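You operate a simulated robot arm through the tools that you are given. There is no shell and no other tool. Be economical: measure what you need, move in short steps, check, and stop when the job is done.

Carry out the task below with a simulated two-armed robot. There is one attempt and no reset: what you move stays moved.

TASK
Put the connector on the top of the kit cart away on the work table. Then take the brown block and put it on top of the flat carton. Then take the green gauge and put it on the top of the aisle plate. Then put one of the rubber blocks from the top of the bench with the cross member on the low shelf of the bench with the cross member. Then fetch the yellow brush and set it on top of the yellow block. Then take the blue brake pipe and leave it on the low shelf of the hose bench. Do these in the order given. Set down upright: green gauge.

It is judged by the outcome, as a careful person would: the job done as asked, and still so three seconds after it is handed in. It fails if anything else is knocked over, pushed out of place, dropped, spilled or broken.

THE ROBOT
Two 7-joint arms with two-finger parallel grippers on one trunk, on a base that drives. Base frame: it is fixed to the floor where the robot stands at the start and does not move with it; the origin is under the middle of the robot, x ahead of it, y to its left, z up. Readings come in m, rad, newtons and seconds.
The left shoulder is at the start at [0.02, 0.138, 1.2], the right one opposite. With the tool pointing down near the work surface each hand reaches from about 0.1 to 0.5 m from the robot's upright axis, wherever it stands, measured 20 degrees to its own side. Places, roughly: brake pipe [-5.5, -7.5, 1]; brown block (6x10x5 cm) [-5.9, 0, 0.9]; connector [0.5, 0.25, 1]; flat carton (26x16x8 cm) [-5.8, -0.2, 0.9]; green gauge [-5.5, -4.5, 1]; low shelf of the bench with the cross member [-5.7, -5.5, 0.3]; low shelf of the hose bench [-5.7, -7.8, 0.3]; rubber block (5x4x4 cm) [-5.5, -6.4, 0.9]; rubber block (6x4x4 cm) [-6, -6.2, 0.9]; rubber block (8x5x5 cm) [-5.9, -6.4, 0.9]; top of the aisle plate [-1.9, -7.5, 0.7]; work table [1.7, -12.4, 0.8]; yellow block (8x5x4 cm) [-5.7, -8.2, 0.9]; yellow brush (5x3x5 cm) [-5.6, -8, 0.9]. Payload 1.57 kg a hand.
The tool frame of a hand sits at the grasp point between the pads (the TCP): z along the fingers, y along the line on which they close. The tips reach 0.03 m beyond it. Largest opening 0.08 m; finger width 0.017, thickness 0.012; the body of the gripper, 0.04 by 0.082 m, starts 0.08 m behind the TCP.
Orientation is that of the tool frame in the base frame, as [roll, pitch, yaw] about the fixed x, y, z axes, in that order (R = Rz(yaw) Ry(pitch) Rx(roll)). With the fingers straight down and closing along the base's y, the tool's x points along the base's -x, its y along +y and its z along -z.

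THE INTERFACE
- The arms move only by the tool servo_tool. It takes "left_rows", "right_rows" or both (then of equal length, played together; a hand with none holds still); each is a list of rows, each a list of 2 entries, a list of its own where there are three numbers: the shift along the tool's x, y, z in m, then the turn, a rotation vector about the tool's x, y, z in rad. In form: [[[tx, ty, tz], [rx, ry, rz]], ...]. A call has 1 to 8 rows; each row is the pose to reach, as a shift and turn from the pose commanded when the call began, along the tool's axes at that moment. "left_jaw" and "right_jaw" are, for a hand that has rows, the closure, from 0 (fully open) to 1 (shut), set as the call begins (left out, the last holds). A row lasts 0.2 s, in which the tool goes at most 0.05 m and 0.15 rad; a call with a longer step from one row to the next is refused whole, and so is a gripper value outside its range. Where a pose cannot be reached the arm comes as near as it can. A force on the tool above 40 N (or 10 N above the force at the start of the call, whichever is more), or a blocked arm, ends the call early, and 0.2 s more pass. Each finger travels about 0.045 m/s and halts on what it meets, pressing with about 42 N; the grip force reading is that of the motor and also rises with nothing between the fingers. The clock runs only during rows and for 0.2 s after the last one: add rows that repeat a pose to give the fingers time. It gives the time, the measured TCP pose, the force on the tool (base axes), the opening and the grip force at its end, in the units of the frame above (readings bear some noise), with the torque about the TCP (base axes, N m) and any sound that the robot's microphone picked up, and new pictures: "show" is both (left out), scene, wrist or none (wrist: the cameras of the hands that moved).
- Cameras (640 x 400 px; columns grow to the right, rows downward): "scene" is now at [0.1935, 0.0301, 1.132]; the picture's right is [0.30, -0.95, 0.00], its down [-0.01, -0.00, -1.00] and it looks along [0.95, 0.30, -0.01] (base axes); focal length 214 px, centre (320, 200). "left" rides on the left gripper at [0.072, 0.007, -0.122] in its tool frame; the picture's right is [-0.09, 1.00, 0.00], its down [-0.84, -0.08, -0.54] and it looks along [-0.54, -0.05, 0.84] (tool axes); focal length 238 px, centre (320, 200). "right" rides on the right gripper at [0.072, -0.007, -0.122] in its tool frame; the picture's right is [0.09, 1.00, 0.00], its down [-0.84, 0.08, -0.54] and it looks along [-0.54, 0.05, 0.84] (tool axes); focal length 238 px, centre (320, 200). There is no depth. A picture from a camera that has moved, and an enlarged one, comes with that camera's place and axes in the base frame and with its lens. The place of the scene camera against the robot may be out by one fixed shift of up to 0.012 m in any direction.
- lift_body(by): slides the trunk up (or, below 0, down) by that many m; the arms and the scene camera ride with it, the base frame stays. It gives what a move gives, with no picture.
- steer(legs): drives the robot by 1 to 6 legs, each [ahead, left, turn to the left] in m, m and rad, along the robot's own axes; the way and the turn of a leg run together, so that a leg with both is an arc; at most 1.5 m and 3.142 rad a leg. The arms and the cameras ride along, it lands a little off, and it stops where it bumps. It gives what a move gives, and a new picture of the scene camera.
- head_to(pan, tilt): turns the head with the scene camera to pan (to the left, within 1.047 rad either way) and tilt (down, from -0.506 to 1.204), counted from straight ahead of the robot. It gives what a move gives, and a new picture of the scene camera.
- inspect(camera, box): a new picture of the part [left, top, right, bottom] of that camera's present view, enlarged. No time passes.
- sign_off(): hands the job in; it is judged then, once.

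Go step by step. Nothing tells you exact positions but the pictures and the camera data: compare them with the known pose of the tool, close in by small moves and look again before you grip or let go. The budget is 186 turns and 260 pictures, counting those below and the enlarged ones. Unless the task says otherwise, let go and move clear before handing in.

The tools are called after "Emit:" as name(argument=value, ...) on one line, values as JSON. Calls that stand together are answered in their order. servo_tool: Moves the arms, as the interface text tells. Its arguments: {"type":"object","properties":{"left_rows":{"type":"array","items":{"type":"array"}},"left_jaw":{"type":"number"},"right_rows":{"type":"array","items":{"type":"array"}},"right_jaw":{"type":"number"},"show":{"type":"string","enum":["both","scene","wrist","none"]}},"required":[]} The other tools are called the same way: lift_body (by) slides the trunk up or down; steer (legs) drives the base; head_to (pan, tilt) turns the head that bears the scene camera; inspect (camera, box) takes an enlarged picture of a part of a camera's view; sign_off () hands the job in.

At the start:

```text
clock: 0.0
left_position: [0.2462, 0.2324, 1.0348]
left_tcp_rot: [3.089, -0.124, 3.14]
left_ft_force: [0.5, 0.0, -1.0]
left_moment: [0.02, 0.01, 0.0]
left_finger_gap: 0.08
left_grasp_force: 0.0
right_position: [0.28, -0.044, 1.1028]
right_tcp_rot: [-3.13, -0.179, 3.141]
right_ft_force: [-0.5, -0.2, 0.1]
right_moment: [0.01, -0.03, 0.01]
right_finger_gap: 0.0801
right_grasp_force: 0.1
trunk travel left (down, up): [-0.575, 0.665]
robot x, y, heading: [-0.0012, 0.0006, -0.001]
head pan, tilt: [0.309, 0.007]
```

scene: 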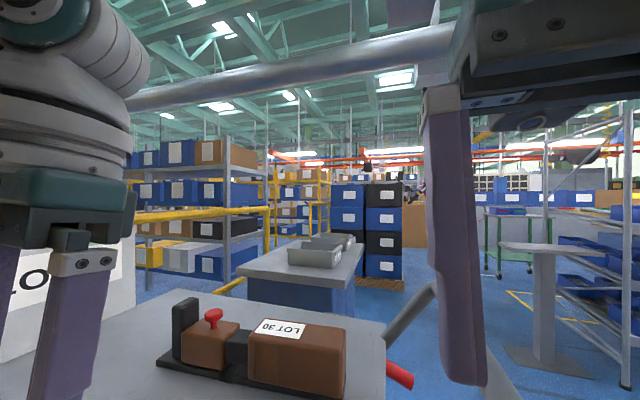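
right: 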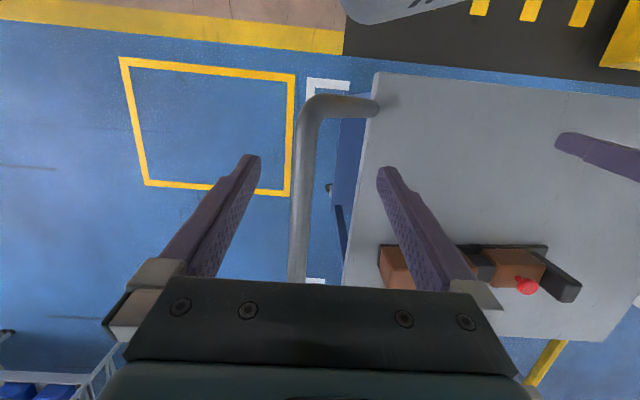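
left: 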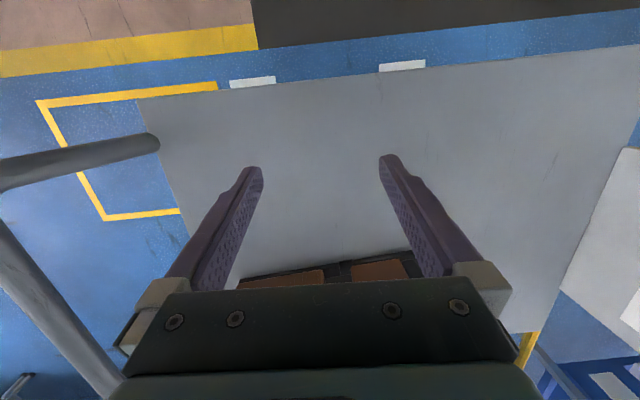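

I see the cart top just ahead with a brown-and-black item on it (likely the connector, LOT 30). I look down with the head to see it better.

Emit:
head_to(pan=0.35, tilt=0.6)

```text
clock: 1.0
left_position: [0.2476, 0.2327, 1.0334]
left_tcp_rot: [3.09, -0.128, 3.142]
left_ft_force: [-0.3, 0.9, -0.2]
left_moment: [-0.01, -0.01, -0.02]
left_finger_gap: 0.0798
left_grasp_force: 0.1
right_position: [0.2786, -0.0435, 1.1029]
right_tcp_rot: [-3.131, -0.18, 3.14]
right_ft_force: [-0.6, 0.1, -0.1]
right_moment: [0.0, 0.01, 0.01]
right_finger_gap: 0.08
right_grasp_force: 0.0
trunk travel left (down, up): [-0.575, 0.665]
robot x, y, heading: [0.002, 0.0018, 0.006]
head pan, tilt: [0.351, 0.6]
camera scene: at [0.1906, 0.033, 1.0775], right [0.34, -0.94, 0.0], down [-0.53, -0.19, -0.83], along [0.78, 0.28, -0.56], focal length 214 px, centre (320, 200)
```

scene: 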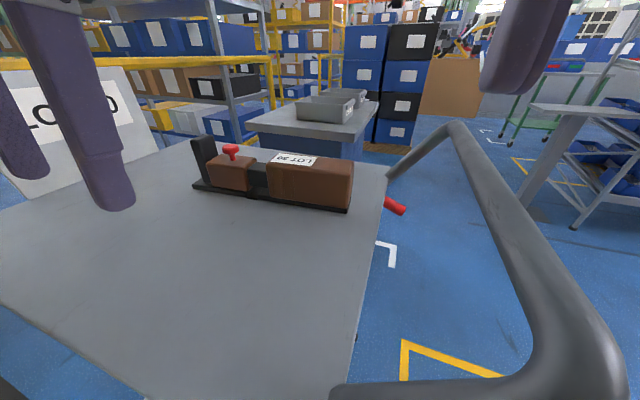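

The item sits on the cart top; I enlarge it to see how it is built.

Emit:
inspect(camera="scene", box=[170, 110, 420, 266])

Emit:
inspect(camera="right", box=[320, 200, 640, 400])

```text
2.56 times, centred on (295, 188) of scene
camera zoom: at [0.1906, 0.033, 1.0775], right [0.34, -0.94, 0.0], down [-0.53, -0.19, -0.83], along [0.78, 0.28, -0.56], focal length 549 px, centre (384, 231)
```

zoom: 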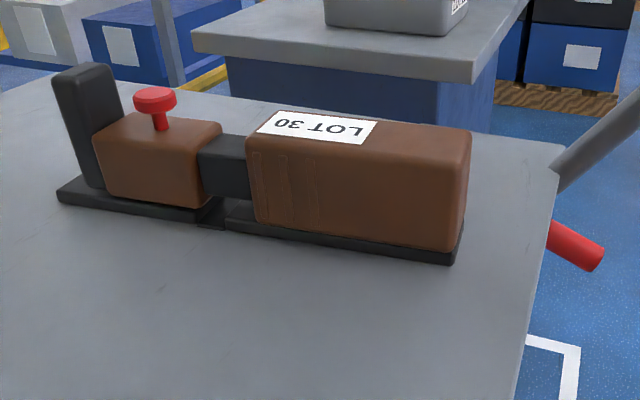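

```text
2.00 times, centred on (480, 300) of right
camera zoom: at [0.2294, -0.0488, 1.2357], right [-0.09, 1.0, 0.01], down [0.92, 0.08, 0.38], along [0.38, 0.04, -0.92], focal length 477 px, centre (0, 0)
```

zoom: 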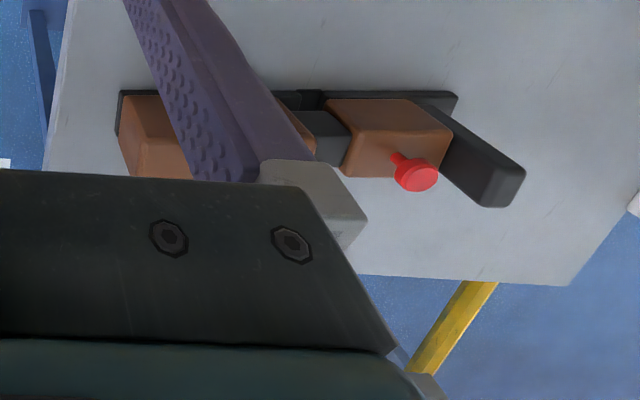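

I take the connector to be about 0.30 m long along y, base on the cart top at z≈0.865, big block centred near [0.49, 0.16]. I bring the left hand over it while turning the hand so that it closes along x.

Emit:
servo_tool(left_rows=[[[-0.03, -0.009, -0.009], [0, 0, 0.14]], [[-0.06, -0.018, -0.018], [0, 0, 0.28]], [[-0.09, -0.027, -0.027], [0, 0, 0.42]], [[-0.12, -0.036, -0.036], [0, 0, 0.56]], [[-0.15, -0.045, -0.045], [0, 0, 0.7]], [[-0.18, -0.054, -0.054], [0, 0, 0.84]], [[-0.205, -0.06, -0.06], [0, 0, 0.98]], [[-0.226, -0.067, -0.063], [0, 0, 1.12]]], show="both")

```text
clock: 2.8
left_position: [0.3209, 0.1085, 1.0844]
left_tcp_rot: [-3.051, -0.111, 2.04]
left_ft_force: [-0.1, -0.8, -0.5]
left_moment: [0.02, -0.02, -0.03]
left_finger_gap: 0.0801
left_grasp_force: 0.2
left hand out of reach, approached as far as the arm can: row 5, 6, 7, 8
right_position: [0.28, -0.0446, 1.1034]
right_tcp_rot: [-3.131, -0.177, 3.14]
right_ft_force: [0.3, -0.3, 0.1]
right_moment: [0.02, 0.05, 0.03]
right_finger_gap: 0.0798
right_grasp_force: 0.0
trunk travel left (down, up): [-0.575, 0.665]
robot x, y, heading: [-0.0011, -0.0001, 0.003]
head pan, tilt: [0.351, 0.6]
camera scene: at [0.191, 0.0323, 1.0775], right [0.34, -0.94, 0.0], down [-0.53, -0.19, -0.83], along [0.78, 0.28, -0.56], focal length 214 px, centre (320, 200)
camera left: at [0.3105, 0.1709, 1.213], right [0.92, 0.38, -0.1], down [0.38, -0.81, 0.45], along [0.09, -0.45, -0.89], focal length 238 px, centre (320, 200)
```

scene: 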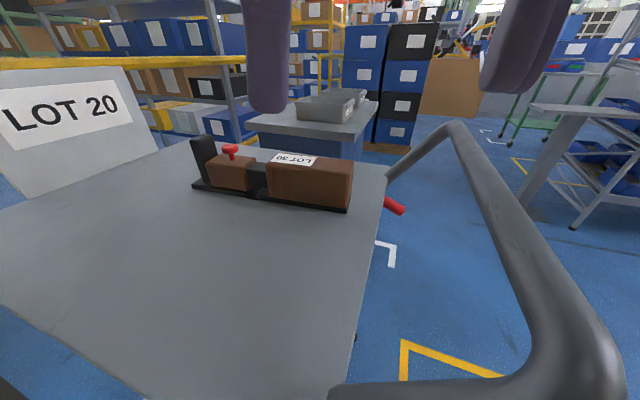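
left: 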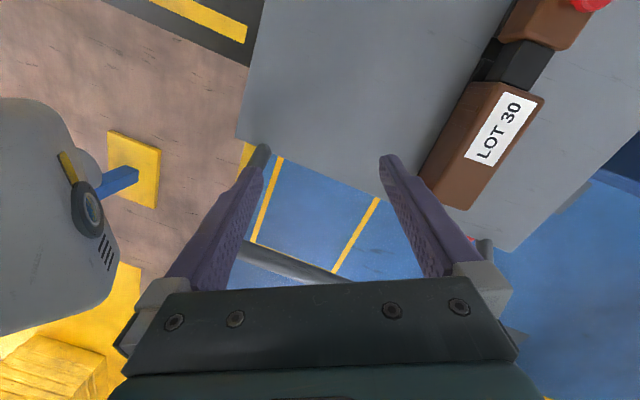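

The arm's reach is limited this high relative to the shoulder; I raise the trunk so that the hand works lower relative to it.

Emit:
lift_body(by=0.2)

```text
clock: 5.0
left_position: [0.3206, 0.1089, 1.2852]
left_tcp_rot: [-3.051, -0.109, 2.037]
left_ft_force: [0.5, -0.7, -0.7]
left_moment: [-0.02, 0.0, 0.0]
left_finger_gap: 0.0801
left_grasp_force: 0.0
right_position: [0.2781, -0.0434, 1.3038]
right_tcp_rot: [-3.129, -0.178, 3.14]
right_ft_force: [0.4, 0.0, 0.3]
right_moment: [-0.01, 0.01, -0.01]
right_finger_gap: 0.0798
right_grasp_force: 0.1
trunk travel left (down, up): [-0.775, 0.465]
robot x, y, heading: [-0.0015, 0.0001, -0.001]
head pan, tilt: [0.351, 0.6]
```

I now move over the big block, straightening the hand, stopping above it for a look.

Emit:
servo_tool(left_rows=[[[-0.008, 0.033, 0.03], [-0.015, -0.018, 0.067]], [[-0.016, 0.065, 0.06], [-0.03, -0.036, 0.133]], [[-0.025, 0.098, 0.09], [-0.045, -0.055, 0.2]], [[-0.033, 0.13, 0.12], [-0.06, -0.073, 0.267]], [[-0.041, 0.163, 0.15], [-0.075, -0.091, 0.333]], [[-0.049, 0.195, 0.18], [-0.09, -0.109, 0.4]]])

```text
clock: 6.4
left_position: [0.2915, 0.0677, 1.2218]
left_tcp_rot: [3.048, -0.034, 1.714]
left_ft_force: [0.1, 0.3, 0.5]
left_moment: [0.02, -0.01, -0.04]
left_finger_gap: 0.0798
left_grasp_force: 0.0
left hand out of reach, approached as far as the arm can: row 1, 2, 3, 4, 5, 6
right_position: [0.2786, -0.0437, 1.302]
right_tcp_rot: [-3.131, -0.18, 3.14]
right_ft_force: [-0.8, -0.1, 0.4]
right_moment: [0.04, 0.0, 0.0]
right_finger_gap: 0.0797
right_grasp_force: 0.0
trunk travel left (down, up): [-0.775, 0.465]
robot x, y, heading: [0.0009, -0.0007, 0.004]
head pan, tilt: [0.351, 0.6]
camera scene: at [0.1905, 0.033, 1.2774], right [0.34, -0.94, 0.0], down [-0.53, -0.19, -0.83], along [0.77, 0.28, -0.56], focal length 214 px, centre (320, 200)
camera left: at [0.2768, 0.1348, 1.3463], right [0.99, 0.05, 0.09], down [0.0, -0.86, 0.5], along [0.1, -0.5, -0.86], focal length 238 px, centre (320, 200)
```

scene: 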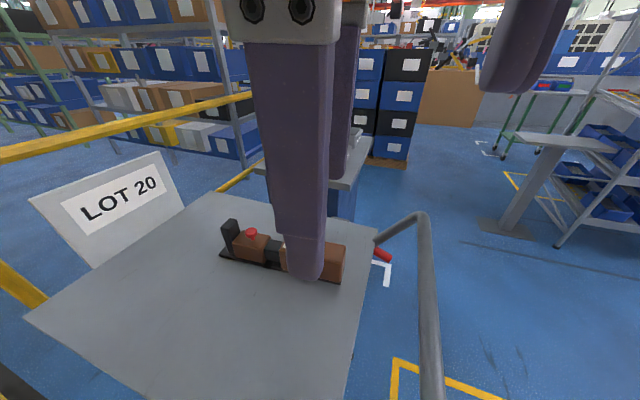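
left: 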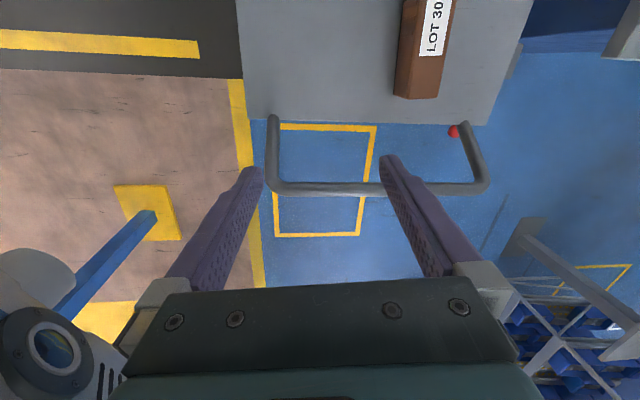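

The arm cannot take that wrist direction out there. I turn the hand back the other way to see whether the opposite direction reaches better.

Emit:
servo_tool(left_rows=[[[0.0, 0.0, 0.0], [0, 0, -0.14]], [[0.0, 0.0, 0.0], [0, 0, -0.28]], [[0.0, 0.0, 0.0], [0, 0, -0.42]], [[0.0, 0.0, 0.0], [0, 0, -0.56]], [[0.0, 0.0, 0.0], [0, 0, -0.7]], [[0.0, 0.0, 0.0], [0, 0, -0.84]], [[0.0, 0.0, 0.0], [0, 0, -0.98]], [[0.0, 0.0, 0.0], [0, 0, -1.12]]], show="none")

Emit:
servo_tool(left_rows=[[[0.0, 0.0, 0.0], [0, 0, -0.14]], [[0.0, 0.0, 0.0], [0, 0, -0.28]], [[0.0, 0.0, 0.0], [0, 0, -0.42]], [[0.0, 0.0, 0.0], [0, 0, -0.56]], [[0.0, 0.0, 0.0], [0, 0, -0.7]], [[0.0, 0.0, 0.0], [0, 0, -0.84]], [[0.0, 0.0, 0.0], [0, 0, -0.98]], [[0.0, 0.0, 0.0], [0, 0, -1.12]]], show="none")

```text
clock: 8.2
left_position: [0.2868, 0.0614, 1.2273]
left_tcp_rot: [3.07, 0.06, 2.821]
left_ft_force: [-32.1, 9.0, -3.8]
left_moment: [-0.45, -2.52, -1.89]
left_finger_gap: 0.0799
left_grasp_force: 0.0
right_position: [0.2815, -0.0434, 1.3028]
right_tcp_rot: [-3.128, -0.171, 3.129]
right_ft_force: [30.7, -9.1, 3.7]
right_moment: [0.19, 0.1, -1.51]
right_finger_gap: 0.0725
right_grasp_force: 0.1
trunk travel left (down, up): [-0.775, 0.465]
robot x, y, heading: [0.0003, 0.0021, -0.001]
head pan, tilt: [0.351, 0.6]
```

```text
clock: 8.5
left_position: [0.2855, 0.0621, 1.2262]
left_tcp_rot: [3.067, 0.057, 2.864]
left_ft_force: [-6.7, 5.6, -4.2]
left_moment: [-0.28, -0.53, -0.35]
left_finger_gap: 0.0765
left_grasp_force: 0.0
right_position: [0.2829, -0.0454, 1.3025]
right_tcp_rot: [-3.126, -0.164, 3.123]
right_ft_force: [5.8, -5.9, 3.1]
right_moment: [0.18, 0.11, -0.25]
right_finger_gap: 0.0748
right_grasp_force: 0.1
trunk travel left (down, up): [-0.775, 0.465]
robot x, y, heading: [-0.0001, -0.003, -0.003]
head pan, tilt: [0.351, 0.6]
stopped in row 1 (left hand): the force on the tool passed its limit at 47 N (the readings are from after the stop); the commanded pose is now the measured one
```

The two hands touched; I part them.

Emit:
servo_tool(left_rows=[[[0.01, 0.036, 0], [0, 0, 0]], [[0.02, 0.072, 0], [0, 0, 0]], [[0.03, 0.108, 0], [0, 0, 0]], [[0.04, 0.144, 0], [0, 0, 0]]], right_rows=[[[0, -0.036, -0.01], [0, 0, 0]], [[0, -0.072, -0.02], [0, 0, 0]], [[0, -0.108, -0.03], [0, 0, 0]], [[0, -0.144, -0.04], [0, 0, 0]]], show="none")

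Emit:
servo_tool(left_rows=[[[0, 0, 0], [0, 0, -0.14]], [[0, 0, 0], [0, 0, -0.28]], [[0, 0, 0], [0, 0, -0.42]], [[0, 0, 0], [0, 0, -0.56]], [[0, 0, 0], [0, 0, -0.7]], [[0, 0, 0], [0, 0, -0.84]], [[0, 0, 0], [0, 0, -0.98]], [[0, 0, 0], [0, 0, -1.12]]], show="none")

```text
clock: 9.3
left_position: [0.2872, 0.1597, 1.2316]
left_tcp_rot: [3.07, 0.06, 2.868]
left_ft_force: [-0.2, 0.1, -0.5]
left_moment: [-0.01, 0.01, -0.02]
left_finger_gap: 0.0798
left_grasp_force: 0.0
right_position: [0.2669, -0.1375, 1.2815]
right_tcp_rot: [-3.104, -0.35, 3.14]
right_ft_force: [0.1, 0.1, 0.9]
right_moment: [0.01, 0.03, -0.04]
right_finger_gap: 0.0802
right_grasp_force: 0.1
trunk travel left (down, up): [-0.775, 0.465]
robot x, y, heading: [0.0023, -0.001, -0.001]
head pan, tilt: [0.351, 0.6]
stopped in row 3 (right hand): the arm was blocked; the commanded pose is now the measured one
```

```text
clock: 11.1
left_position: [0.2876, 0.1613, 1.2315]
left_tcp_rot: [-3.117, 0.088, -2.29]
left_ft_force: [-1.1, 0.4, -0.6]
left_moment: [0.01, -0.01, 0.02]
left_finger_gap: 0.0798
left_grasp_force: 0.0
right_position: [0.2665, -0.1356, 1.2835]
right_tcp_rot: [-3.103, -0.35, 3.141]
right_ft_force: [-0.4, -0.5, 0.6]
right_moment: [0.01, -0.02, 0.01]
right_finger_gap: 0.0799
right_grasp_force: 0.1
trunk travel left (down, up): [-0.775, 0.465]
robot x, y, heading: [0.0044, 0.0024, 0.001]
head pan, tilt: [0.351, 0.6]
```

The left wrist turns freely this way. I finish the turn while moving out over the block.

Emit:
servo_tool(left_rows=[[[-0.018, -0.023, 0.031], [-0.004, 0.015, -0.131]], [[-0.035, -0.046, 0.061], [-0.008, 0.029, -0.262]], [[-0.053, -0.069, 0.092], [-0.012, 0.044, -0.393]], [[-0.07, -0.091, 0.123], [-0.017, 0.059, -0.523]], [[-0.088, -0.114, 0.153], [-0.021, 0.073, -0.654]], [[-0.105, -0.137, 0.184], [-0.025, 0.088, -0.785]]])

```text
clock: 12.5
left_position: [0.4679, 0.159, 1.0632]
left_tcp_rot: [-3.111, -0.022, -1.513]
left_ft_force: [0.6, -0.6, -0.2]
left_moment: [-0.08, -0.01, 0.01]
left_finger_gap: 0.0801
left_grasp_force: 0.0
left hand out of reach, approached as far as the arm can: row 6
right_position: [0.2666, -0.1355, 1.2835]
right_tcp_rot: [-3.104, -0.349, 3.141]
right_ft_force: [-0.1, -0.5, -1.2]
right_moment: [-0.02, 0.0, -0.02]
right_finger_gap: 0.0801
right_grasp_force: 0.0
trunk travel left (down, up): [-0.775, 0.465]
robot x, y, heading: [-0.0044, 0.002, -0.005]
head pan, tilt: [0.351, 0.6]
camera scene: at [0.1904, 0.0336, 1.2774], right [0.34, -0.94, 0.0], down [-0.53, -0.19, -0.83], along [0.77, 0.28, -0.56], focal length 214 px, centre (320, 200)
camera left: at [0.4615, 0.0911, 1.1855], right [-1.0, 0.03, -0.03], down [0.01, 0.85, 0.52], along [0.04, 0.52, -0.85], focal length 238 px, centre (320, 200)
```

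scene: 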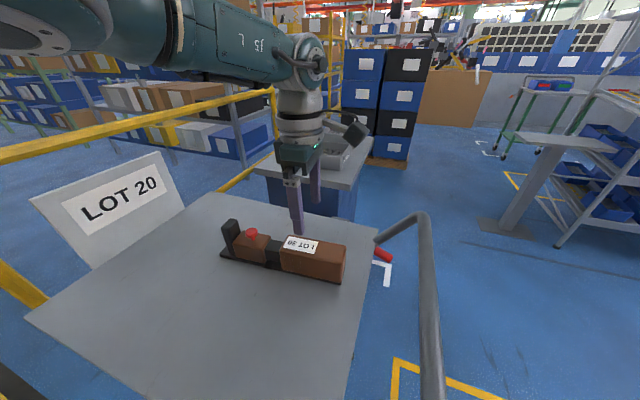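
left: 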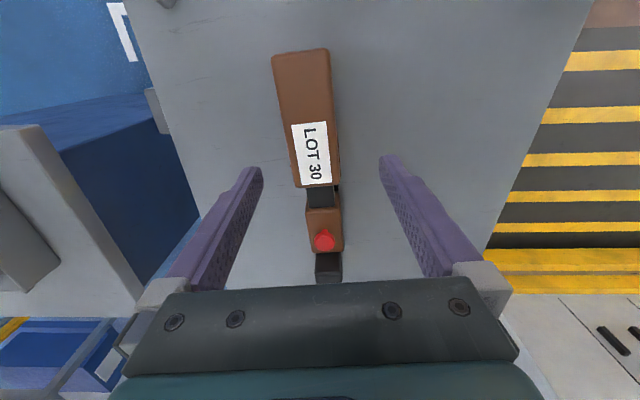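

The block is about 5 cm wide, centred near x=0.483, y 0.09–0.22, top ≈0.94. I line up at y≈0.18 and come down half way.

Emit:
servo_tool(left_rows=[[[-0.007, -0.004, 0.03], [-0.01, -0.007, 0]], [[-0.014, -0.009, 0.06], [-0.02, -0.015, 0]], [[-0.021, -0.013, 0.085], [-0.03, -0.022, 0]]])

```text
clock: 13.3
left_position: [0.4459, 0.1722, 1.0111]
left_tcp_rot: [-3.137, -0.006, -1.508]
left_ft_force: [0.1, -0.5, 0.0]
left_moment: [0.01, 0.0, -0.01]
left_finger_gap: 0.0798
left_grasp_force: 0.1
left hand out of reach, approached as far as the arm can: row 1, 2, 3
right_position: [0.2672, -0.1358, 1.2822]
right_tcp_rot: [-3.103, -0.349, 3.14]
right_ft_force: [0.1, -0.8, 0.4]
right_moment: [0.02, -0.04, 0.01]
right_finger_gap: 0.0799
right_grasp_force: 0.1
trunk travel left (down, up): [-0.775, 0.465]
robot x, y, heading: [0.0012, 0.0014, 0.003]
head pan, tilt: [0.351, 0.6]
camera scene: at [0.1906, 0.033, 1.2774], right [0.34, -0.94, 0.0], down [-0.53, -0.19, -0.83], along [0.77, 0.28, -0.56], focal length 214 px, centre (320, 200)
camera left: at [0.4434, 0.1021, 1.1334], right [-1.0, 0.03, 0.0], down [0.02, 0.84, 0.54], along [0.02, 0.54, -0.84], focal length 238 px, centre (320, 200)
```

scene: 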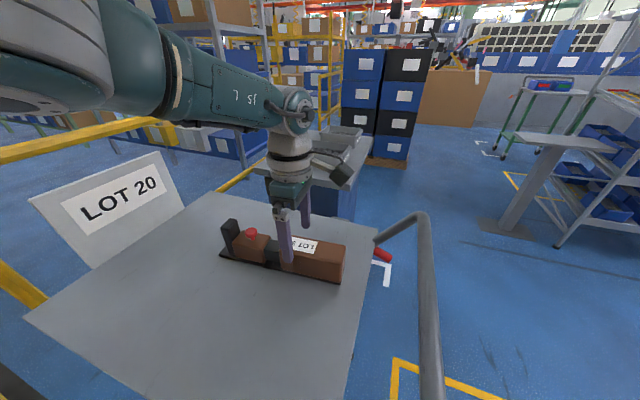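
left: 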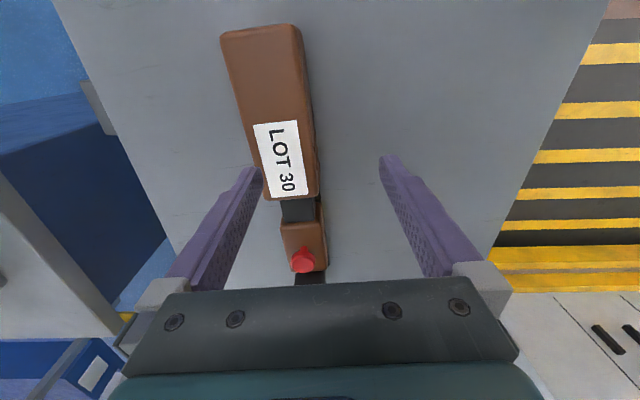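

The reach is short with the trunk this high. I raise the hand, lower the trunk, then go out again.

Emit:
servo_tool(left_rows=[[[0, 0, -0.04], [0, 0, 0]], [[0, 0, -0.08], [0, 0, 0]], [[0, 0, -0.11], [0, 0, 0]]], show="none")

Emit:
lift_body(by=-0.13)

```text
clock: 14.1
left_position: [0.4442, 0.1732, 1.1209]
left_tcp_rot: [3.137, -0.002, -1.509]
left_ft_force: [-0.1, -0.2, -0.1]
left_moment: [0.0, -0.03, -0.02]
left_finger_gap: 0.0801
left_grasp_force: 0.1
right_position: [0.2665, -0.1358, 1.282]
right_tcp_rot: [-3.105, -0.348, 3.14]
right_ft_force: [-0.1, 0.0, 0.2]
right_moment: [0.0, -0.01, 0.01]
right_finger_gap: 0.0801
right_grasp_force: 0.0
trunk travel left (down, up): [-0.775, 0.465]
robot x, y, heading: [0.0003, -0.0025, 0.0]
head pan, tilt: [0.351, 0.6]
```

```text
clock: 15.7
left_position: [0.4449, 0.1745, 0.9907]
left_tcp_rot: [3.136, -0.001, -1.511]
left_ft_force: [0.0, -0.3, 0.2]
left_moment: [0.0, -0.01, -0.02]
left_finger_gap: 0.08
left_grasp_force: 0.1
right_position: [0.2668, -0.1349, 1.1531]
right_tcp_rot: [-3.103, -0.35, 3.139]
right_ft_force: [0.2, 0.5, -0.1]
right_moment: [0.0, 0.01, 0.01]
right_finger_gap: 0.08
right_grasp_force: 0.1
trunk travel left (down, up): [-0.645, 0.595]
robot x, y, heading: [-0.0013, 0.0021, 0.001]
head pan, tilt: [0.351, 0.6]
```

Emit:
servo_tool(left_rows=[[[-0.002, -0.019, 0], [0, 0, 0]], [[-0.004, -0.038, 0], [0, 0, 0]]])

```text
clock: 16.2
left_position: [0.4755, 0.1807, 0.9922]
left_tcp_rot: [3.136, 0.0, -1.512]
left_ft_force: [-0.2, -0.9, -0.3]
left_moment: [-0.04, -0.01, 0.01]
left_finger_gap: 0.0802
left_grasp_force: 0.1
left hand out of reach, approached as far as the arm can: row 2
right_position: [0.2661, -0.1367, 1.152]
right_tcp_rot: [-3.1, -0.348, 3.14]
right_ft_force: [0.2, -0.2, -0.6]
right_moment: [0.0, 0.02, -0.03]
right_finger_gap: 0.0797
right_grasp_force: 0.1
trunk travel left (down, up): [-0.645, 0.595]
robot x, y, heading: [0.0026, 0.0011, -0.003]
head pan, tilt: [0.351, 0.6]
camera scene: at [0.1905, 0.033, 1.1474], right [0.34, -0.94, 0.0], down [-0.53, -0.19, -0.83], along [0.77, 0.28, -0.56], focal length 214 px, centre (320, 200)
camera left: at [0.4744, 0.1104, 1.1138], right [-1.0, 0.03, 0.01], down [0.03, 0.84, 0.54], along [0.01, 0.54, -0.84], focal length 238 px, centre (320, 200)
```

scene: 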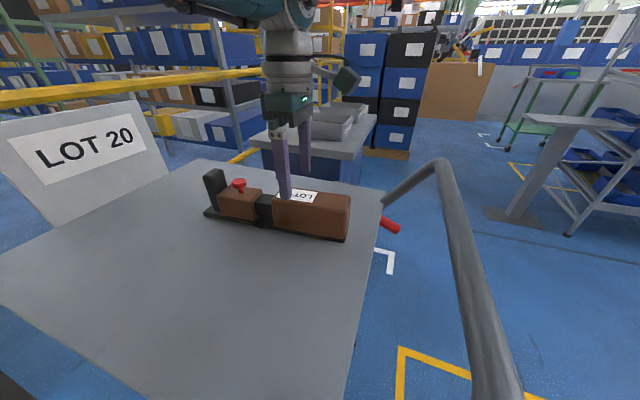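
left: 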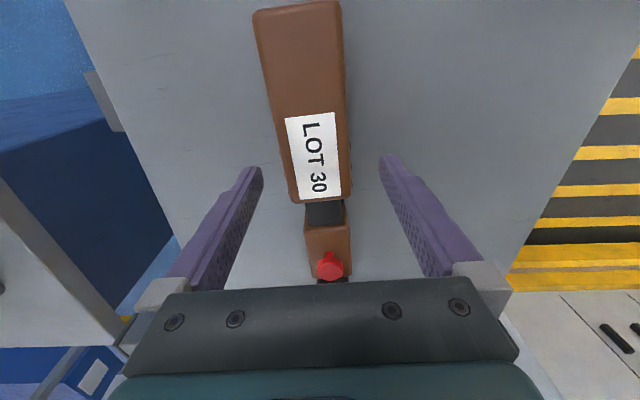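

The block lies centred between the fingers. I lower the trunk (the hand rides with it) to bring the fingers around it.

Emit:
lift_body(by=-0.08)

Emit:
inspect(camera="left", box=[160, 50, 480, 250])

Emit:
inspect(camera="scene", box=[160, 100, 480, 300])

```text
clock: 17.4
left_position: [0.4758, 0.1818, 0.913]
left_tcp_rot: [3.137, -0.002, -1.51]
left_ft_force: [-0.4, -0.3, 0.4]
left_moment: [-0.02, 0.02, -0.03]
left_finger_gap: 0.0799
left_grasp_force: 0.0
right_position: [0.2663, -0.1353, 1.0728]
right_tcp_rot: [-3.103, -0.349, 3.138]
right_ft_force: [-1.2, 0.6, 0.4]
right_moment: [-0.02, 0.01, -0.01]
right_finger_gap: 0.08
right_grasp_force: 0.2
trunk travel left (down, up): [-0.565, 0.675]
robot x, y, heading: [0.0005, 0.0061, -0.0]
head pan, tilt: [0.351, 0.6]
```

```text
2.00 times, centred on (320, 150) of left
camera zoom: at [0.4747, 0.1107, 1.0339], right [-1.0, 0.03, 0.0], down [0.03, 0.84, 0.54], along [0.01, 0.54, -0.84], focal length 477 px, centre (320, 300)
```

zoom: 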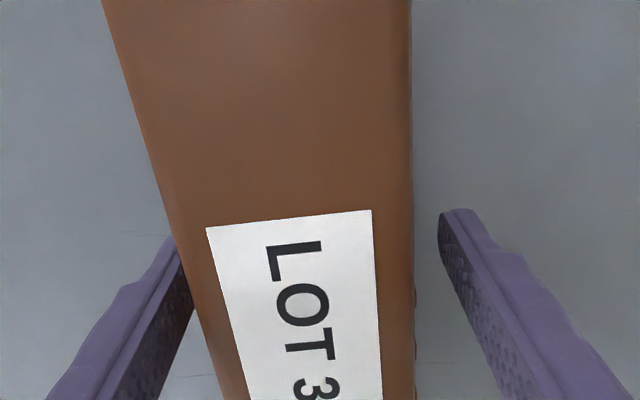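

```text
2.00 times, centred on (320, 200) of scene
camera zoom: at [0.1906, 0.033, 1.0675], right [0.34, -0.94, 0.0], down [-0.53, -0.19, -0.83], along [0.77, 0.28, -0.56], focal length 429 px, centre (320, 200)
```

zoom: 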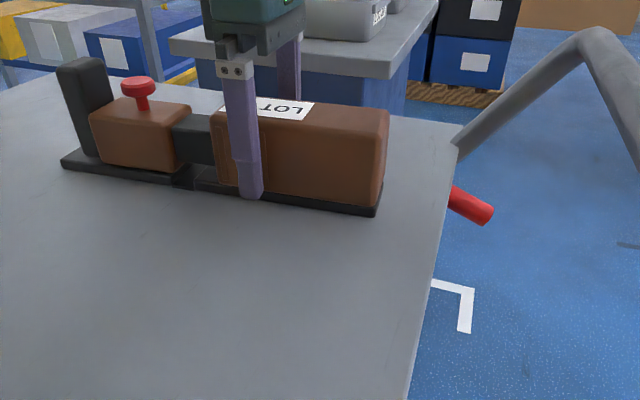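

The fingers straddle the block above its base plate. I close the left jaw.

Emit:
servo_tool(left_rows=[[[0, 0, 0], [0, 0, 0]], [[0, 0, 0], [0, 0, 0]], [[0, 0, 0], [0, 0, 0]], [[0, 0, 0], [0, 0, 0]], [[0, 0, 0], [0, 0, 0]]], left_jaw=1, show="wrist")

Emit:
servo_tool(left_rows=[[[0, 0, -0.01], [0, 0, 0]], [[0, 0, -0.02], [0, 0, 0]], [[0, 0, -0.03], [0, 0, 0]]], show="scene")

```text
clock: 18.6
left_position: [0.4755, 0.1822, 0.9132]
left_tcp_rot: [3.137, -0.002, -1.508]
left_ft_force: [1.7, -0.1, 0.2]
left_moment: [-0.08, -0.17, -0.03]
left_finger_gap: 0.0557
left_grasp_force: 41.8
right_position: [0.2669, -0.1363, 1.0729]
right_tcp_rot: [-3.102, -0.349, 3.141]
right_ft_force: [0.1, 0.5, -0.4]
right_moment: [-0.03, 0.04, 0.01]
right_finger_gap: 0.0799
right_grasp_force: 0.0
trunk travel left (down, up): [-0.565, 0.675]
robot x, y, heading: [0.0003, -0.0024, 0.004]
head pan, tilt: [0.351, 0.6]
camera left: at [0.4749, 0.1107, 1.034], right [-1.0, 0.03, 0.0], down [0.03, 0.84, 0.54], along [0.01, 0.54, -0.84], focal length 238 px, centre (320, 200)
```

left: 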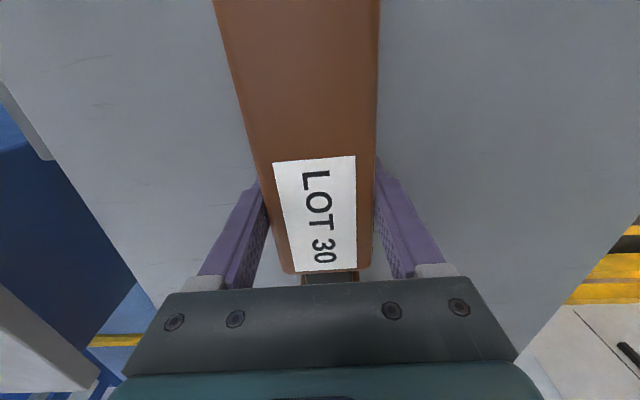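

```text
clock: 19.4
left_position: [0.4763, 0.181, 0.9416]
left_tcp_rot: [3.136, 0.0, -1.51]
left_ft_force: [0.1, 0.1, -3.6]
left_moment: [-0.09, 0.02, -0.03]
left_finger_gap: 0.0555
left_grasp_force: 41.7
right_position: [0.2665, -0.1362, 1.0731]
right_tcp_rot: [-3.103, -0.35, 3.141]
right_ft_force: [0.0, 0.7, -0.7]
right_moment: [0.01, -0.02, -0.01]
right_finger_gap: 0.0802
right_grasp_force: 0.0
trunk travel left (down, up): [-0.565, 0.675]
robot x, y, heading: [-0.0006, 0.003, -0.0]
head pan, tilt: [0.351, 0.6]
camera scene: at [0.1903, 0.0329, 1.0674], right [0.34, -0.94, 0.0], down [-0.53, -0.19, -0.82], along [0.77, 0.28, -0.57], focal length 214 px, centre (320, 200)
```

scene: 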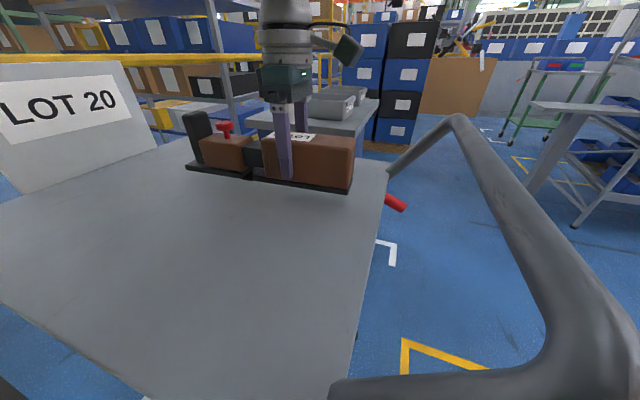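

The whole connector came up as one piece (about 0.37 kg). I raise the trunk and back away from the cart, then turn to the right to look for the way.

Emit:
lift_body(by=0.12)

Emit:
head_to(pan=-1.0, tilt=0.2)

```text
clock: 20.9
left_position: [0.4762, 0.1814, 1.0606]
left_tcp_rot: [3.135, -0.004, -1.509]
left_ft_force: [0.1, -0.2, -3.4]
left_moment: [-0.07, -0.01, 0.0]
left_finger_gap: 0.0557
left_grasp_force: 42.0
right_position: [0.266, -0.136, 1.1918]
right_tcp_rot: [-3.102, -0.348, 3.14]
right_ft_force: [0.3, 0.1, -1.1]
right_moment: [0.03, 0.04, 0.01]
right_finger_gap: 0.0802
right_grasp_force: 0.1
trunk travel left (down, up): [-0.685, 0.555]
robot x, y, heading: [0.0029, 0.0009, -0.002]
head pan, tilt: [0.351, 0.6]
```

```text
clock: 22.4
left_position: [0.4764, 0.181, 1.0619]
left_tcp_rot: [3.137, -0.002, -1.51]
left_ft_force: [0.9, -0.4, -2.8]
left_moment: [-0.09, -0.01, 0.02]
left_finger_gap: 0.056
left_grasp_force: 41.5
right_position: [0.2674, -0.1368, 1.1925]
right_tcp_rot: [-3.103, -0.349, 3.14]
right_ft_force: [-0.1, 0.6, 0.3]
right_moment: [0.01, 0.02, 0.01]
right_finger_gap: 0.0799
right_grasp_force: 0.0
trunk travel left (down, up): [-0.685, 0.555]
robot x, y, heading: [0.0001, 0.0035, -0.001]
head pan, tilt: [-1.0, 0.201]
camera scene: at [0.1577, -0.0759, 1.2241], right [-0.84, -0.54, 0.0], down [-0.11, 0.17, -0.98], along [0.53, -0.82, -0.2], focal length 214 px, centre (320, 200)
```

scene: 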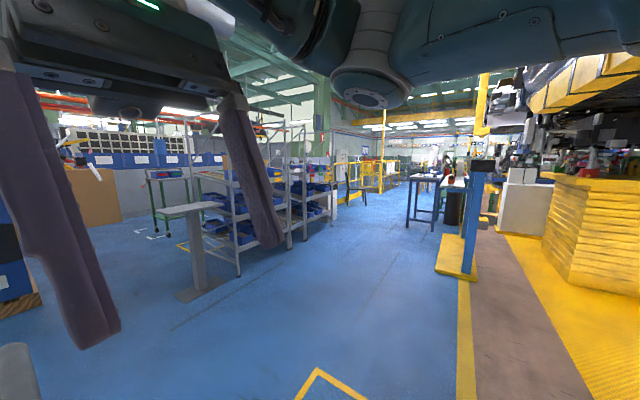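

I see a blue aisle running towards -y with a blue post near [0, -2.7] and a table further on. I back off and turn right to face down the aisle.

Emit:
steer(legs=[[-0.4, 0, 0], [0, 0, -1.57]])

Emit:
head_to(pan=0.0, tilt=0.15)

```text
clock: 28.7
left_position: [-0.2026, -0.4702, 1.0624]
left_tcp_rot: [3.138, -0.001, -3.055]
left_ft_force: [-0.2, 0.2, -2.1]
left_moment: [-0.01, 0.1, 0.02]
left_finger_gap: 0.0557
left_grasp_force: 42.0
right_position: [-0.5268, -0.2698, 1.1935]
right_tcp_rot: [-3.102, -0.351, 1.598]
right_ft_force: [-0.4, 0.0, -0.9]
right_moment: [0.02, -0.02, -0.01]
right_finger_gap: 0.0802
right_grasp_force: 0.1
trunk travel left (down, up): [-0.685, 0.555]
robot x, y, heading: [-0.3978, -0.0003, -1.546]
head pan, tilt: [-1.0, 0.201]
camera scene: at [-0.464, -0.1493, 1.2242], right [-0.56, 0.83, 0.0], down [0.16, 0.11, -0.98], along [-0.81, -0.55, -0.2], focal length 214 px, centre (320, 200)
```

scene: 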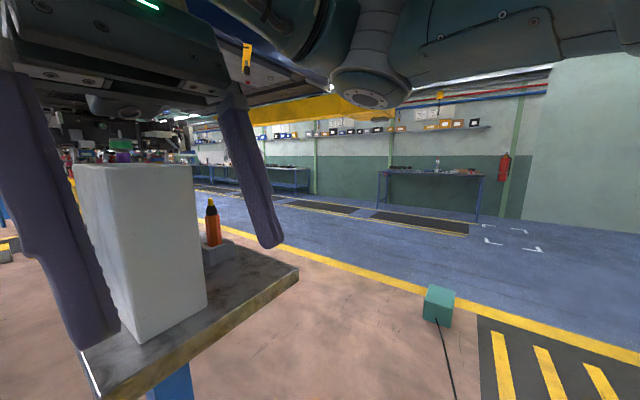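

```text
clock: 29.9
left_position: [-0.2033, -0.4709, 1.0616]
left_tcp_rot: [3.138, -0.002, -3.055]
left_ft_force: [0.8, -0.2, -2.8]
left_moment: [-0.01, 0.13, -0.02]
left_finger_gap: 0.0558
left_grasp_force: 42.1
right_position: [-0.5277, -0.2712, 1.1918]
right_tcp_rot: [-3.102, -0.349, 1.596]
right_ft_force: [0.8, 0.6, -0.6]
right_moment: [-0.01, 0.01, -0.01]
right_finger_gap: 0.0803
right_grasp_force: 0.1
trunk travel left (down, up): [-0.685, 0.555]
robot x, y, heading: [-0.3987, -0.0014, -1.545]
head pan, tilt: [0.0, 0.15]
camera scene: at [-0.3845, -0.1896, 1.2288], right [-1.0, -0.03, 0.0], down [0.0, 0.15, -0.99], along [0.03, -0.99, -0.15], focal length 214 px, centre (320, 200)
```

scene: 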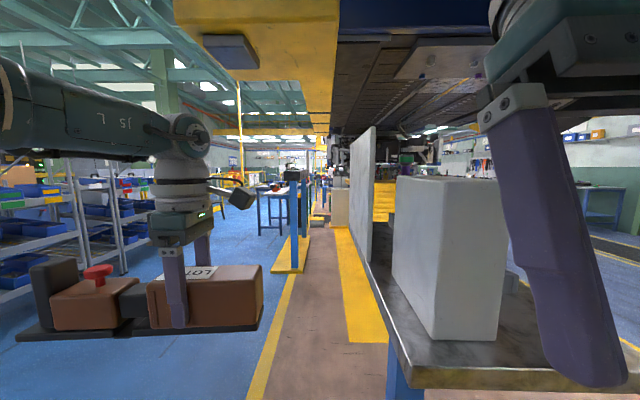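

A table with a white box stands close to my right front; the clear blue aisle lies to my left. I sidestep left into it.

Emit:
steer(legs=[[0, 1.4, -0.025]])

```text
clock: 37.0
left_position: [1.1806, -0.4879, 1.0619]
left_tcp_rot: [3.134, 0.0, -3.114]
left_ft_force: [0.7, 0.0, -2.7]
left_moment: [0.04, 0.08, -0.01]
left_finger_gap: 0.0559
left_grasp_force: 41.9
right_position: [0.8687, -0.2661, 1.1913]
right_tcp_rot: [-3.103, -0.351, 1.536]
right_ft_force: [0.4, -0.5, -0.3]
right_moment: [-0.02, -0.02, -0.02]
right_finger_gap: 0.08
right_grasp_force: 0.1
trunk travel left (down, up): [-0.685, 0.555]
robot x, y, heading: [1.0168, -0.0019, -1.598]
head pan, tilt: [0.0, 0.15]
camera scene: at [1.0161, -0.1941, 1.2288], right [-1.0, 0.03, 0.0], down [0.0, 0.15, -0.99], along [-0.03, -0.99, -0.15], focal length 214 px, centre (320, 200)
```

scene: 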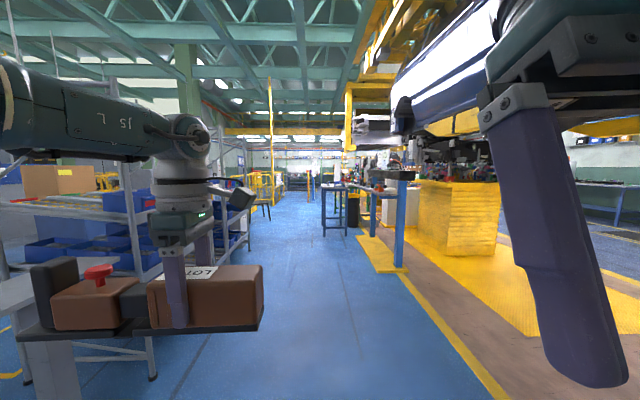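

The corridor between the racks (x≈1.9) and the table (x≈0.9) lies ahead; I go along x≈1.4.

Emit:
steer(legs=[[1.4, 0.35, 0.027], [1.4, 0, 0]])

```text
clock: 50.5
left_position: [1.5594, -3.2412, 1.0614]
left_tcp_rot: [3.135, -0.001, -3.062]
left_ft_force: [0.4, 0.3, -3.5]
left_moment: [0.0, 0.11, -0.01]
left_finger_gap: 0.0557
left_grasp_force: 42.2
right_position: [1.2378, -3.0376, 1.1927]
right_tcp_rot: [-3.102, -0.35, 1.587]
right_ft_force: [-0.1, 0.0, -0.5]
right_moment: [0.0, -0.01, 0.01]
right_finger_gap: 0.08
right_grasp_force: 0.1
trunk travel left (down, up): [-0.685, 0.555]
robot x, y, heading: [1.3702, -2.7683, -1.552]
head pan, tilt: [0.0, 0.15]
camera scene: at [1.3806, -2.9581, 1.2288], right [-1.0, -0.02, 0.0], down [0.0, 0.15, -0.99], along [0.02, -0.99, -0.15], focal length 214 px, centre (320, 200)
```

scene: 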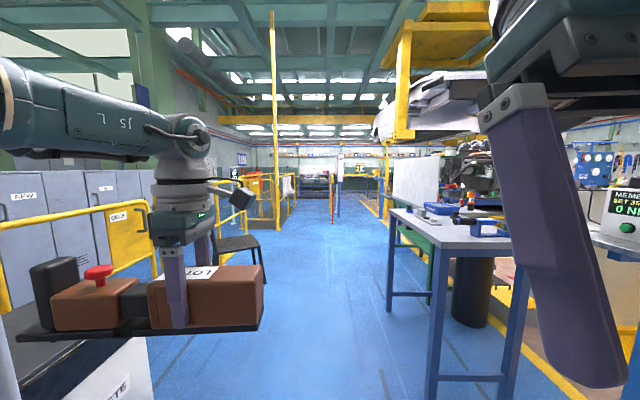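

Clear ahead; I drive on along the aisle.

Emit:
steer(legs=[[1.5, 0, 0], [1.5, 0, 0], [1.2, 0, 0]])

```text
clock: 70.6
left_position: [1.7275, -7.4028, 1.0604]
left_tcp_rot: [3.138, -0.002, -3.037]
left_ft_force: [-0.2, -0.4, -3.4]
left_moment: [0.0, 0.1, 0.04]
left_finger_gap: 0.0554
left_grasp_force: 41.9
right_position: [1.4018, -7.2075, 1.1918]
right_tcp_rot: [-3.102, -0.351, 1.614]
right_ft_force: [0.2, -0.2, -0.6]
right_moment: [-0.02, 0.0, 0.03]
right_finger_gap: 0.08
right_grasp_force: 0.1
trunk travel left (down, up): [-0.685, 0.555]
robot x, y, heading: [1.528, -6.9344, -1.531]
head pan, tilt: [0.0, 0.15]
camera scene: at [1.5419, -7.1246, 1.2288], right [-1.0, -0.04, 0.0], down [-0.01, 0.15, -0.99], along [0.04, -0.99, -0.15], focal length 214 px, centre (320, 200)
```

scene: 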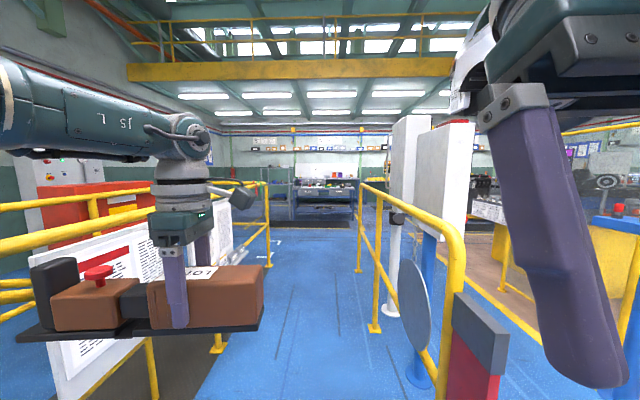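

The corridor narrows between railings (x≈1.15 to 2.27). I centre on x≈1.7 and proceed to the work table.

Emit:
steer(legs=[[0, 0.17, -0.04], [1.5, 0, 0], [1.5, 0, 0]])

Emit:
inspect(camera="scene", box=[220, 150, 420, 275])

```text
clock: 86.1
left_position: [1.9402, -10.4039, 1.0608]
left_tcp_rot: [3.137, -0.002, -3.072]
left_ft_force: [1.0, -1.1, -3.5]
left_moment: [-0.01, 0.11, 0.0]
left_finger_gap: 0.0556
left_grasp_force: 42.3
right_position: [1.6209, -10.1973, 1.1918]
right_tcp_rot: [-3.101, -0.349, 1.579]
right_ft_force: [0.2, -0.1, 0.4]
right_moment: [-0.01, 0.0, 0.05]
right_finger_gap: 0.0802
right_grasp_force: 0.1
trunk travel left (down, up): [-0.685, 0.555]
robot x, y, heading: [1.7576, -9.9282, -1.56]
head pan, tilt: [0.0, 0.15]
camera scene: at [1.7643, -10.1191, 1.2288], right [-1.0, -0.01, 0.0], down [0.0, 0.15, -0.99], along [0.01, -0.99, -0.15], focal length 214 px, centre (320, 200)
```

scene: 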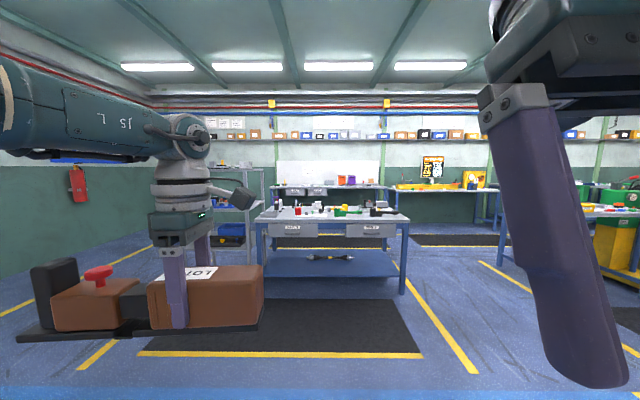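

```text
3.20 times, centred on (320, 212) of scene
camera zoom: at [1.7643, -10.1191, 1.2288], right [-1.0, -0.01, 0.0], down [0.0, 0.15, -0.99], along [0.01, -0.99, -0.15], focal length 686 px, centre (320, 160)
```

zoom: 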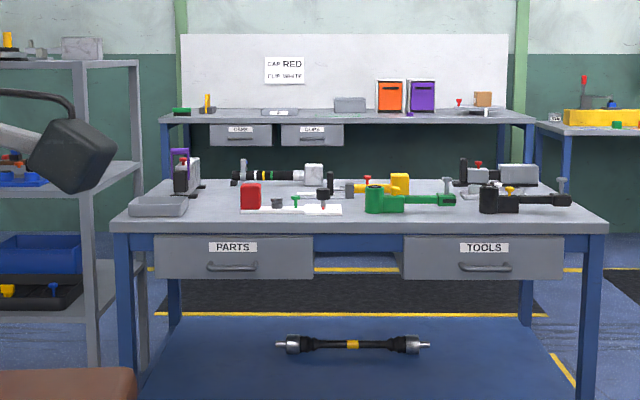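

The work table stands ahead with its front edge near y≈-11.8, already holding several items. I drive closer and look down at it for a free spot.

Emit:
steer(legs=[[1.2, 0, 0]])

Emit:
head_to(pan=0.0, tilt=0.5)

```text
clock: 92.2
left_position: [1.9594, -11.6156, 1.0607]
left_tcp_rot: [3.133, -0.004, -3.065]
left_ft_force: [0.3, -0.1, -2.7]
left_moment: [-0.03, 0.11, 0.0]
left_finger_gap: 0.0553
left_grasp_force: 41.8
right_position: [1.6375, -11.4104, 1.1921]
right_tcp_rot: [-3.102, -0.351, 1.585]
right_ft_force: [0.7, -0.2, -0.3]
right_moment: [-0.05, 0.01, -0.01]
right_finger_gap: 0.08
right_grasp_force: 0.0
trunk travel left (down, up): [-0.685, 0.555]
robot x, y, heading: [1.7671, -11.1448, -1.553]
head pan, tilt: [0.0, 0.15]
camera scene: at [1.7807, -11.3324, 1.2288], right [-1.0, -0.02, 0.0], down [0.0, 0.15, -0.99], along [0.02, -0.99, -0.15], focal length 214 px, centre (320, 200)
```

scene: 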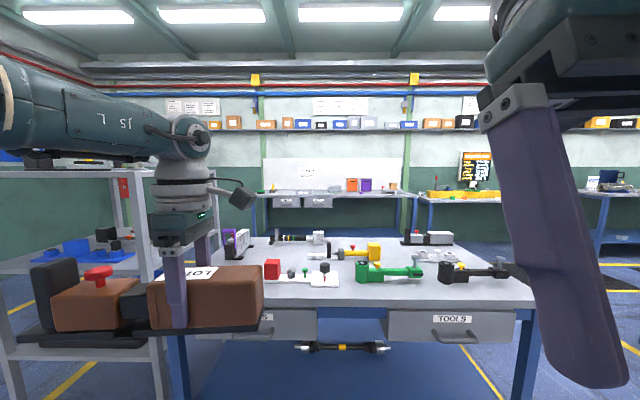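

```text
clock: 93.0
left_position: [1.9586, -11.617, 1.0604]
left_tcp_rot: [3.134, -0.001, -3.064]
left_ft_force: [0.1, -0.1, -2.9]
left_moment: [-0.03, 0.08, 0.02]
left_finger_gap: 0.0556
left_grasp_force: 41.8
right_position: [1.6372, -11.4101, 1.1915]
right_tcp_rot: [-3.1, -0.352, 1.584]
right_ft_force: [-0.3, 0.7, 0.1]
right_moment: [0.04, 0.0, -0.03]
right_finger_gap: 0.0801
right_grasp_force: 0.1
trunk travel left (down, up): [-0.685, 0.555]
robot x, y, heading: [1.7694, -11.1416, -1.559]
head pan, tilt: [0.0, 0.499]
camera scene: at [1.7807, -11.3306, 1.1965], right [-1.0, -0.02, 0.0], down [-0.01, 0.48, -0.88], along [0.01, -0.88, -0.48], focal length 214 px, centre (320, 200)
```

scene: 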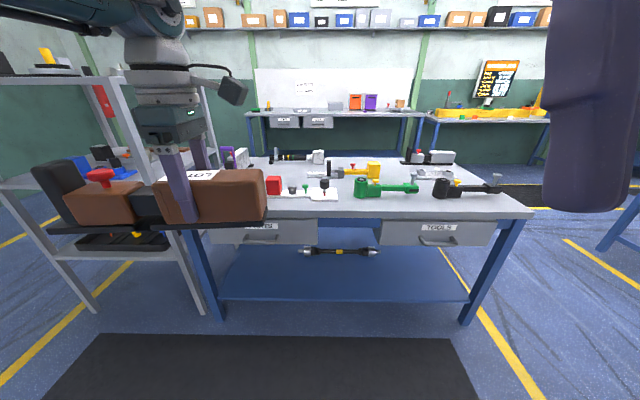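

I raise the trunk for a better view down on the table.

Emit:
lift_body(by=0.45)

Emit:
head_to(pan=0.0, tilt=0.8)

Emit:
inspect(camera="scene", box=[160, 50, 560, 300])

```text
refused: 0.45 is not a number from -0.4 to 0.4
```

```text
clock: 93.8
left_position: [1.9592, -11.6164, 1.0605]
left_tcp_rot: [3.135, -0.003, -3.064]
left_ft_force: [-0.7, 0.0, -4.2]
left_moment: [-0.03, 0.08, -0.01]
left_finger_gap: 0.0553
left_grasp_force: 42.0
right_position: [1.6386, -11.4116, 1.1921]
right_tcp_rot: [-3.101, -0.35, 1.584]
right_ft_force: [-1.1, -0.2, -0.1]
right_moment: [0.01, 0.02, -0.04]
right_finger_gap: 0.08
right_grasp_force: 0.0
trunk travel left (down, up): [-0.685, 0.555]
robot x, y, heading: [1.7683, -11.1453, -1.557]
head pan, tilt: [0.0, 0.799]
camera scene: at [1.7805, -11.3203, 1.1706], right [-1.0, -0.02, 0.0], down [-0.01, 0.72, -0.7], along [0.01, -0.7, -0.72], focal length 214 px, centre (320, 200)
```

scene: 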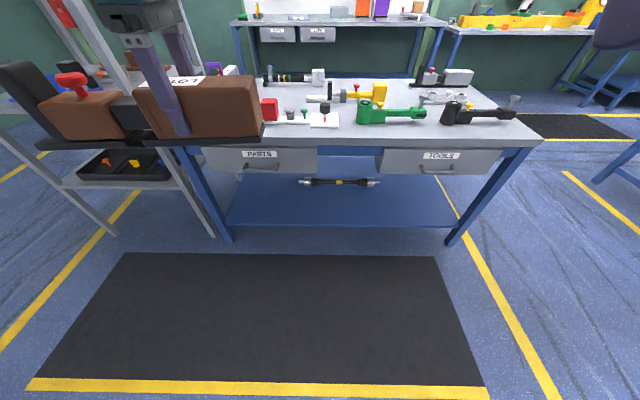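

```text
1.60 times, centred on (360, 175) of scene
camera zoom: at [1.7805, -11.3203, 1.1706], right [-1.0, -0.02, 0.0], down [-0.01, 0.72, -0.7], along [0.01, -0.7, -0.72], focal length 343 px, centre (256, 240)
```

zoom: 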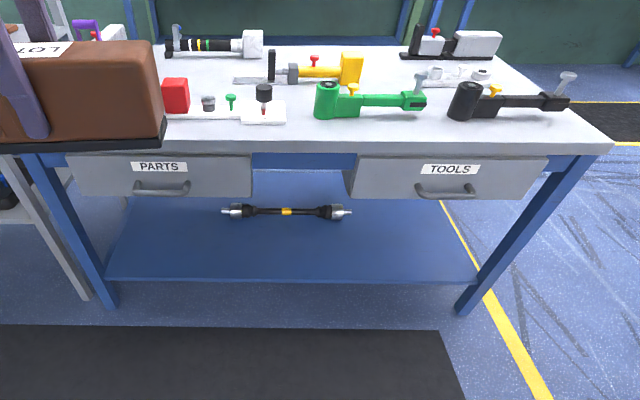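

Emit:
lift_body(by=0.4)

Emit:
inspect(camera="scene", box=[140, 50, 540, 300])

```text
clock: 97.7
left_position: [1.9602, -11.6166, 1.461]
left_tcp_rot: [3.136, -0.001, -3.064]
left_ft_force: [-0.3, 0.3, -3.8]
left_moment: [-0.01, 0.1, 0.01]
left_finger_gap: 0.0557
left_grasp_force: 42.4
right_position: [1.6383, -11.4109, 1.5921]
right_tcp_rot: [-3.102, -0.35, 1.585]
right_ft_force: [-0.1, -0.1, 0.0]
right_moment: [0.03, 0.02, 0.0]
right_finger_gap: 0.08
right_grasp_force: 0.1
trunk travel left (down, up): [-1.085, 0.155]
robot x, y, heading: [1.7706, -11.1389, -1.555]
head pan, tilt: [0.0, 0.799]
```

```text
1.60 times, centred on (340, 175) of scene
camera zoom: at [1.7806, -11.3204, 1.5705], right [-1.0, -0.02, 0.0], down [-0.01, 0.72, -0.7], along [0.01, -0.7, -0.72], focal length 343 px, centre (288, 240)
```

zoom: 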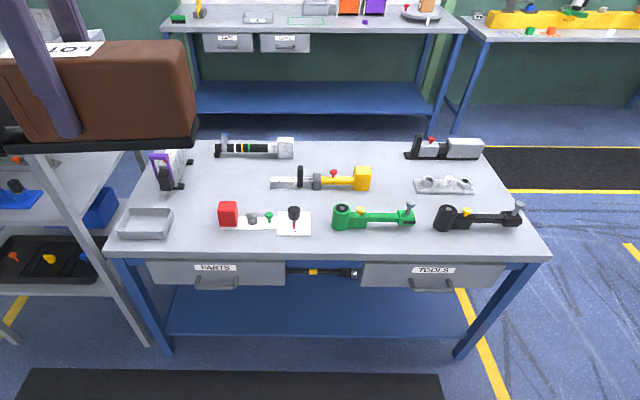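

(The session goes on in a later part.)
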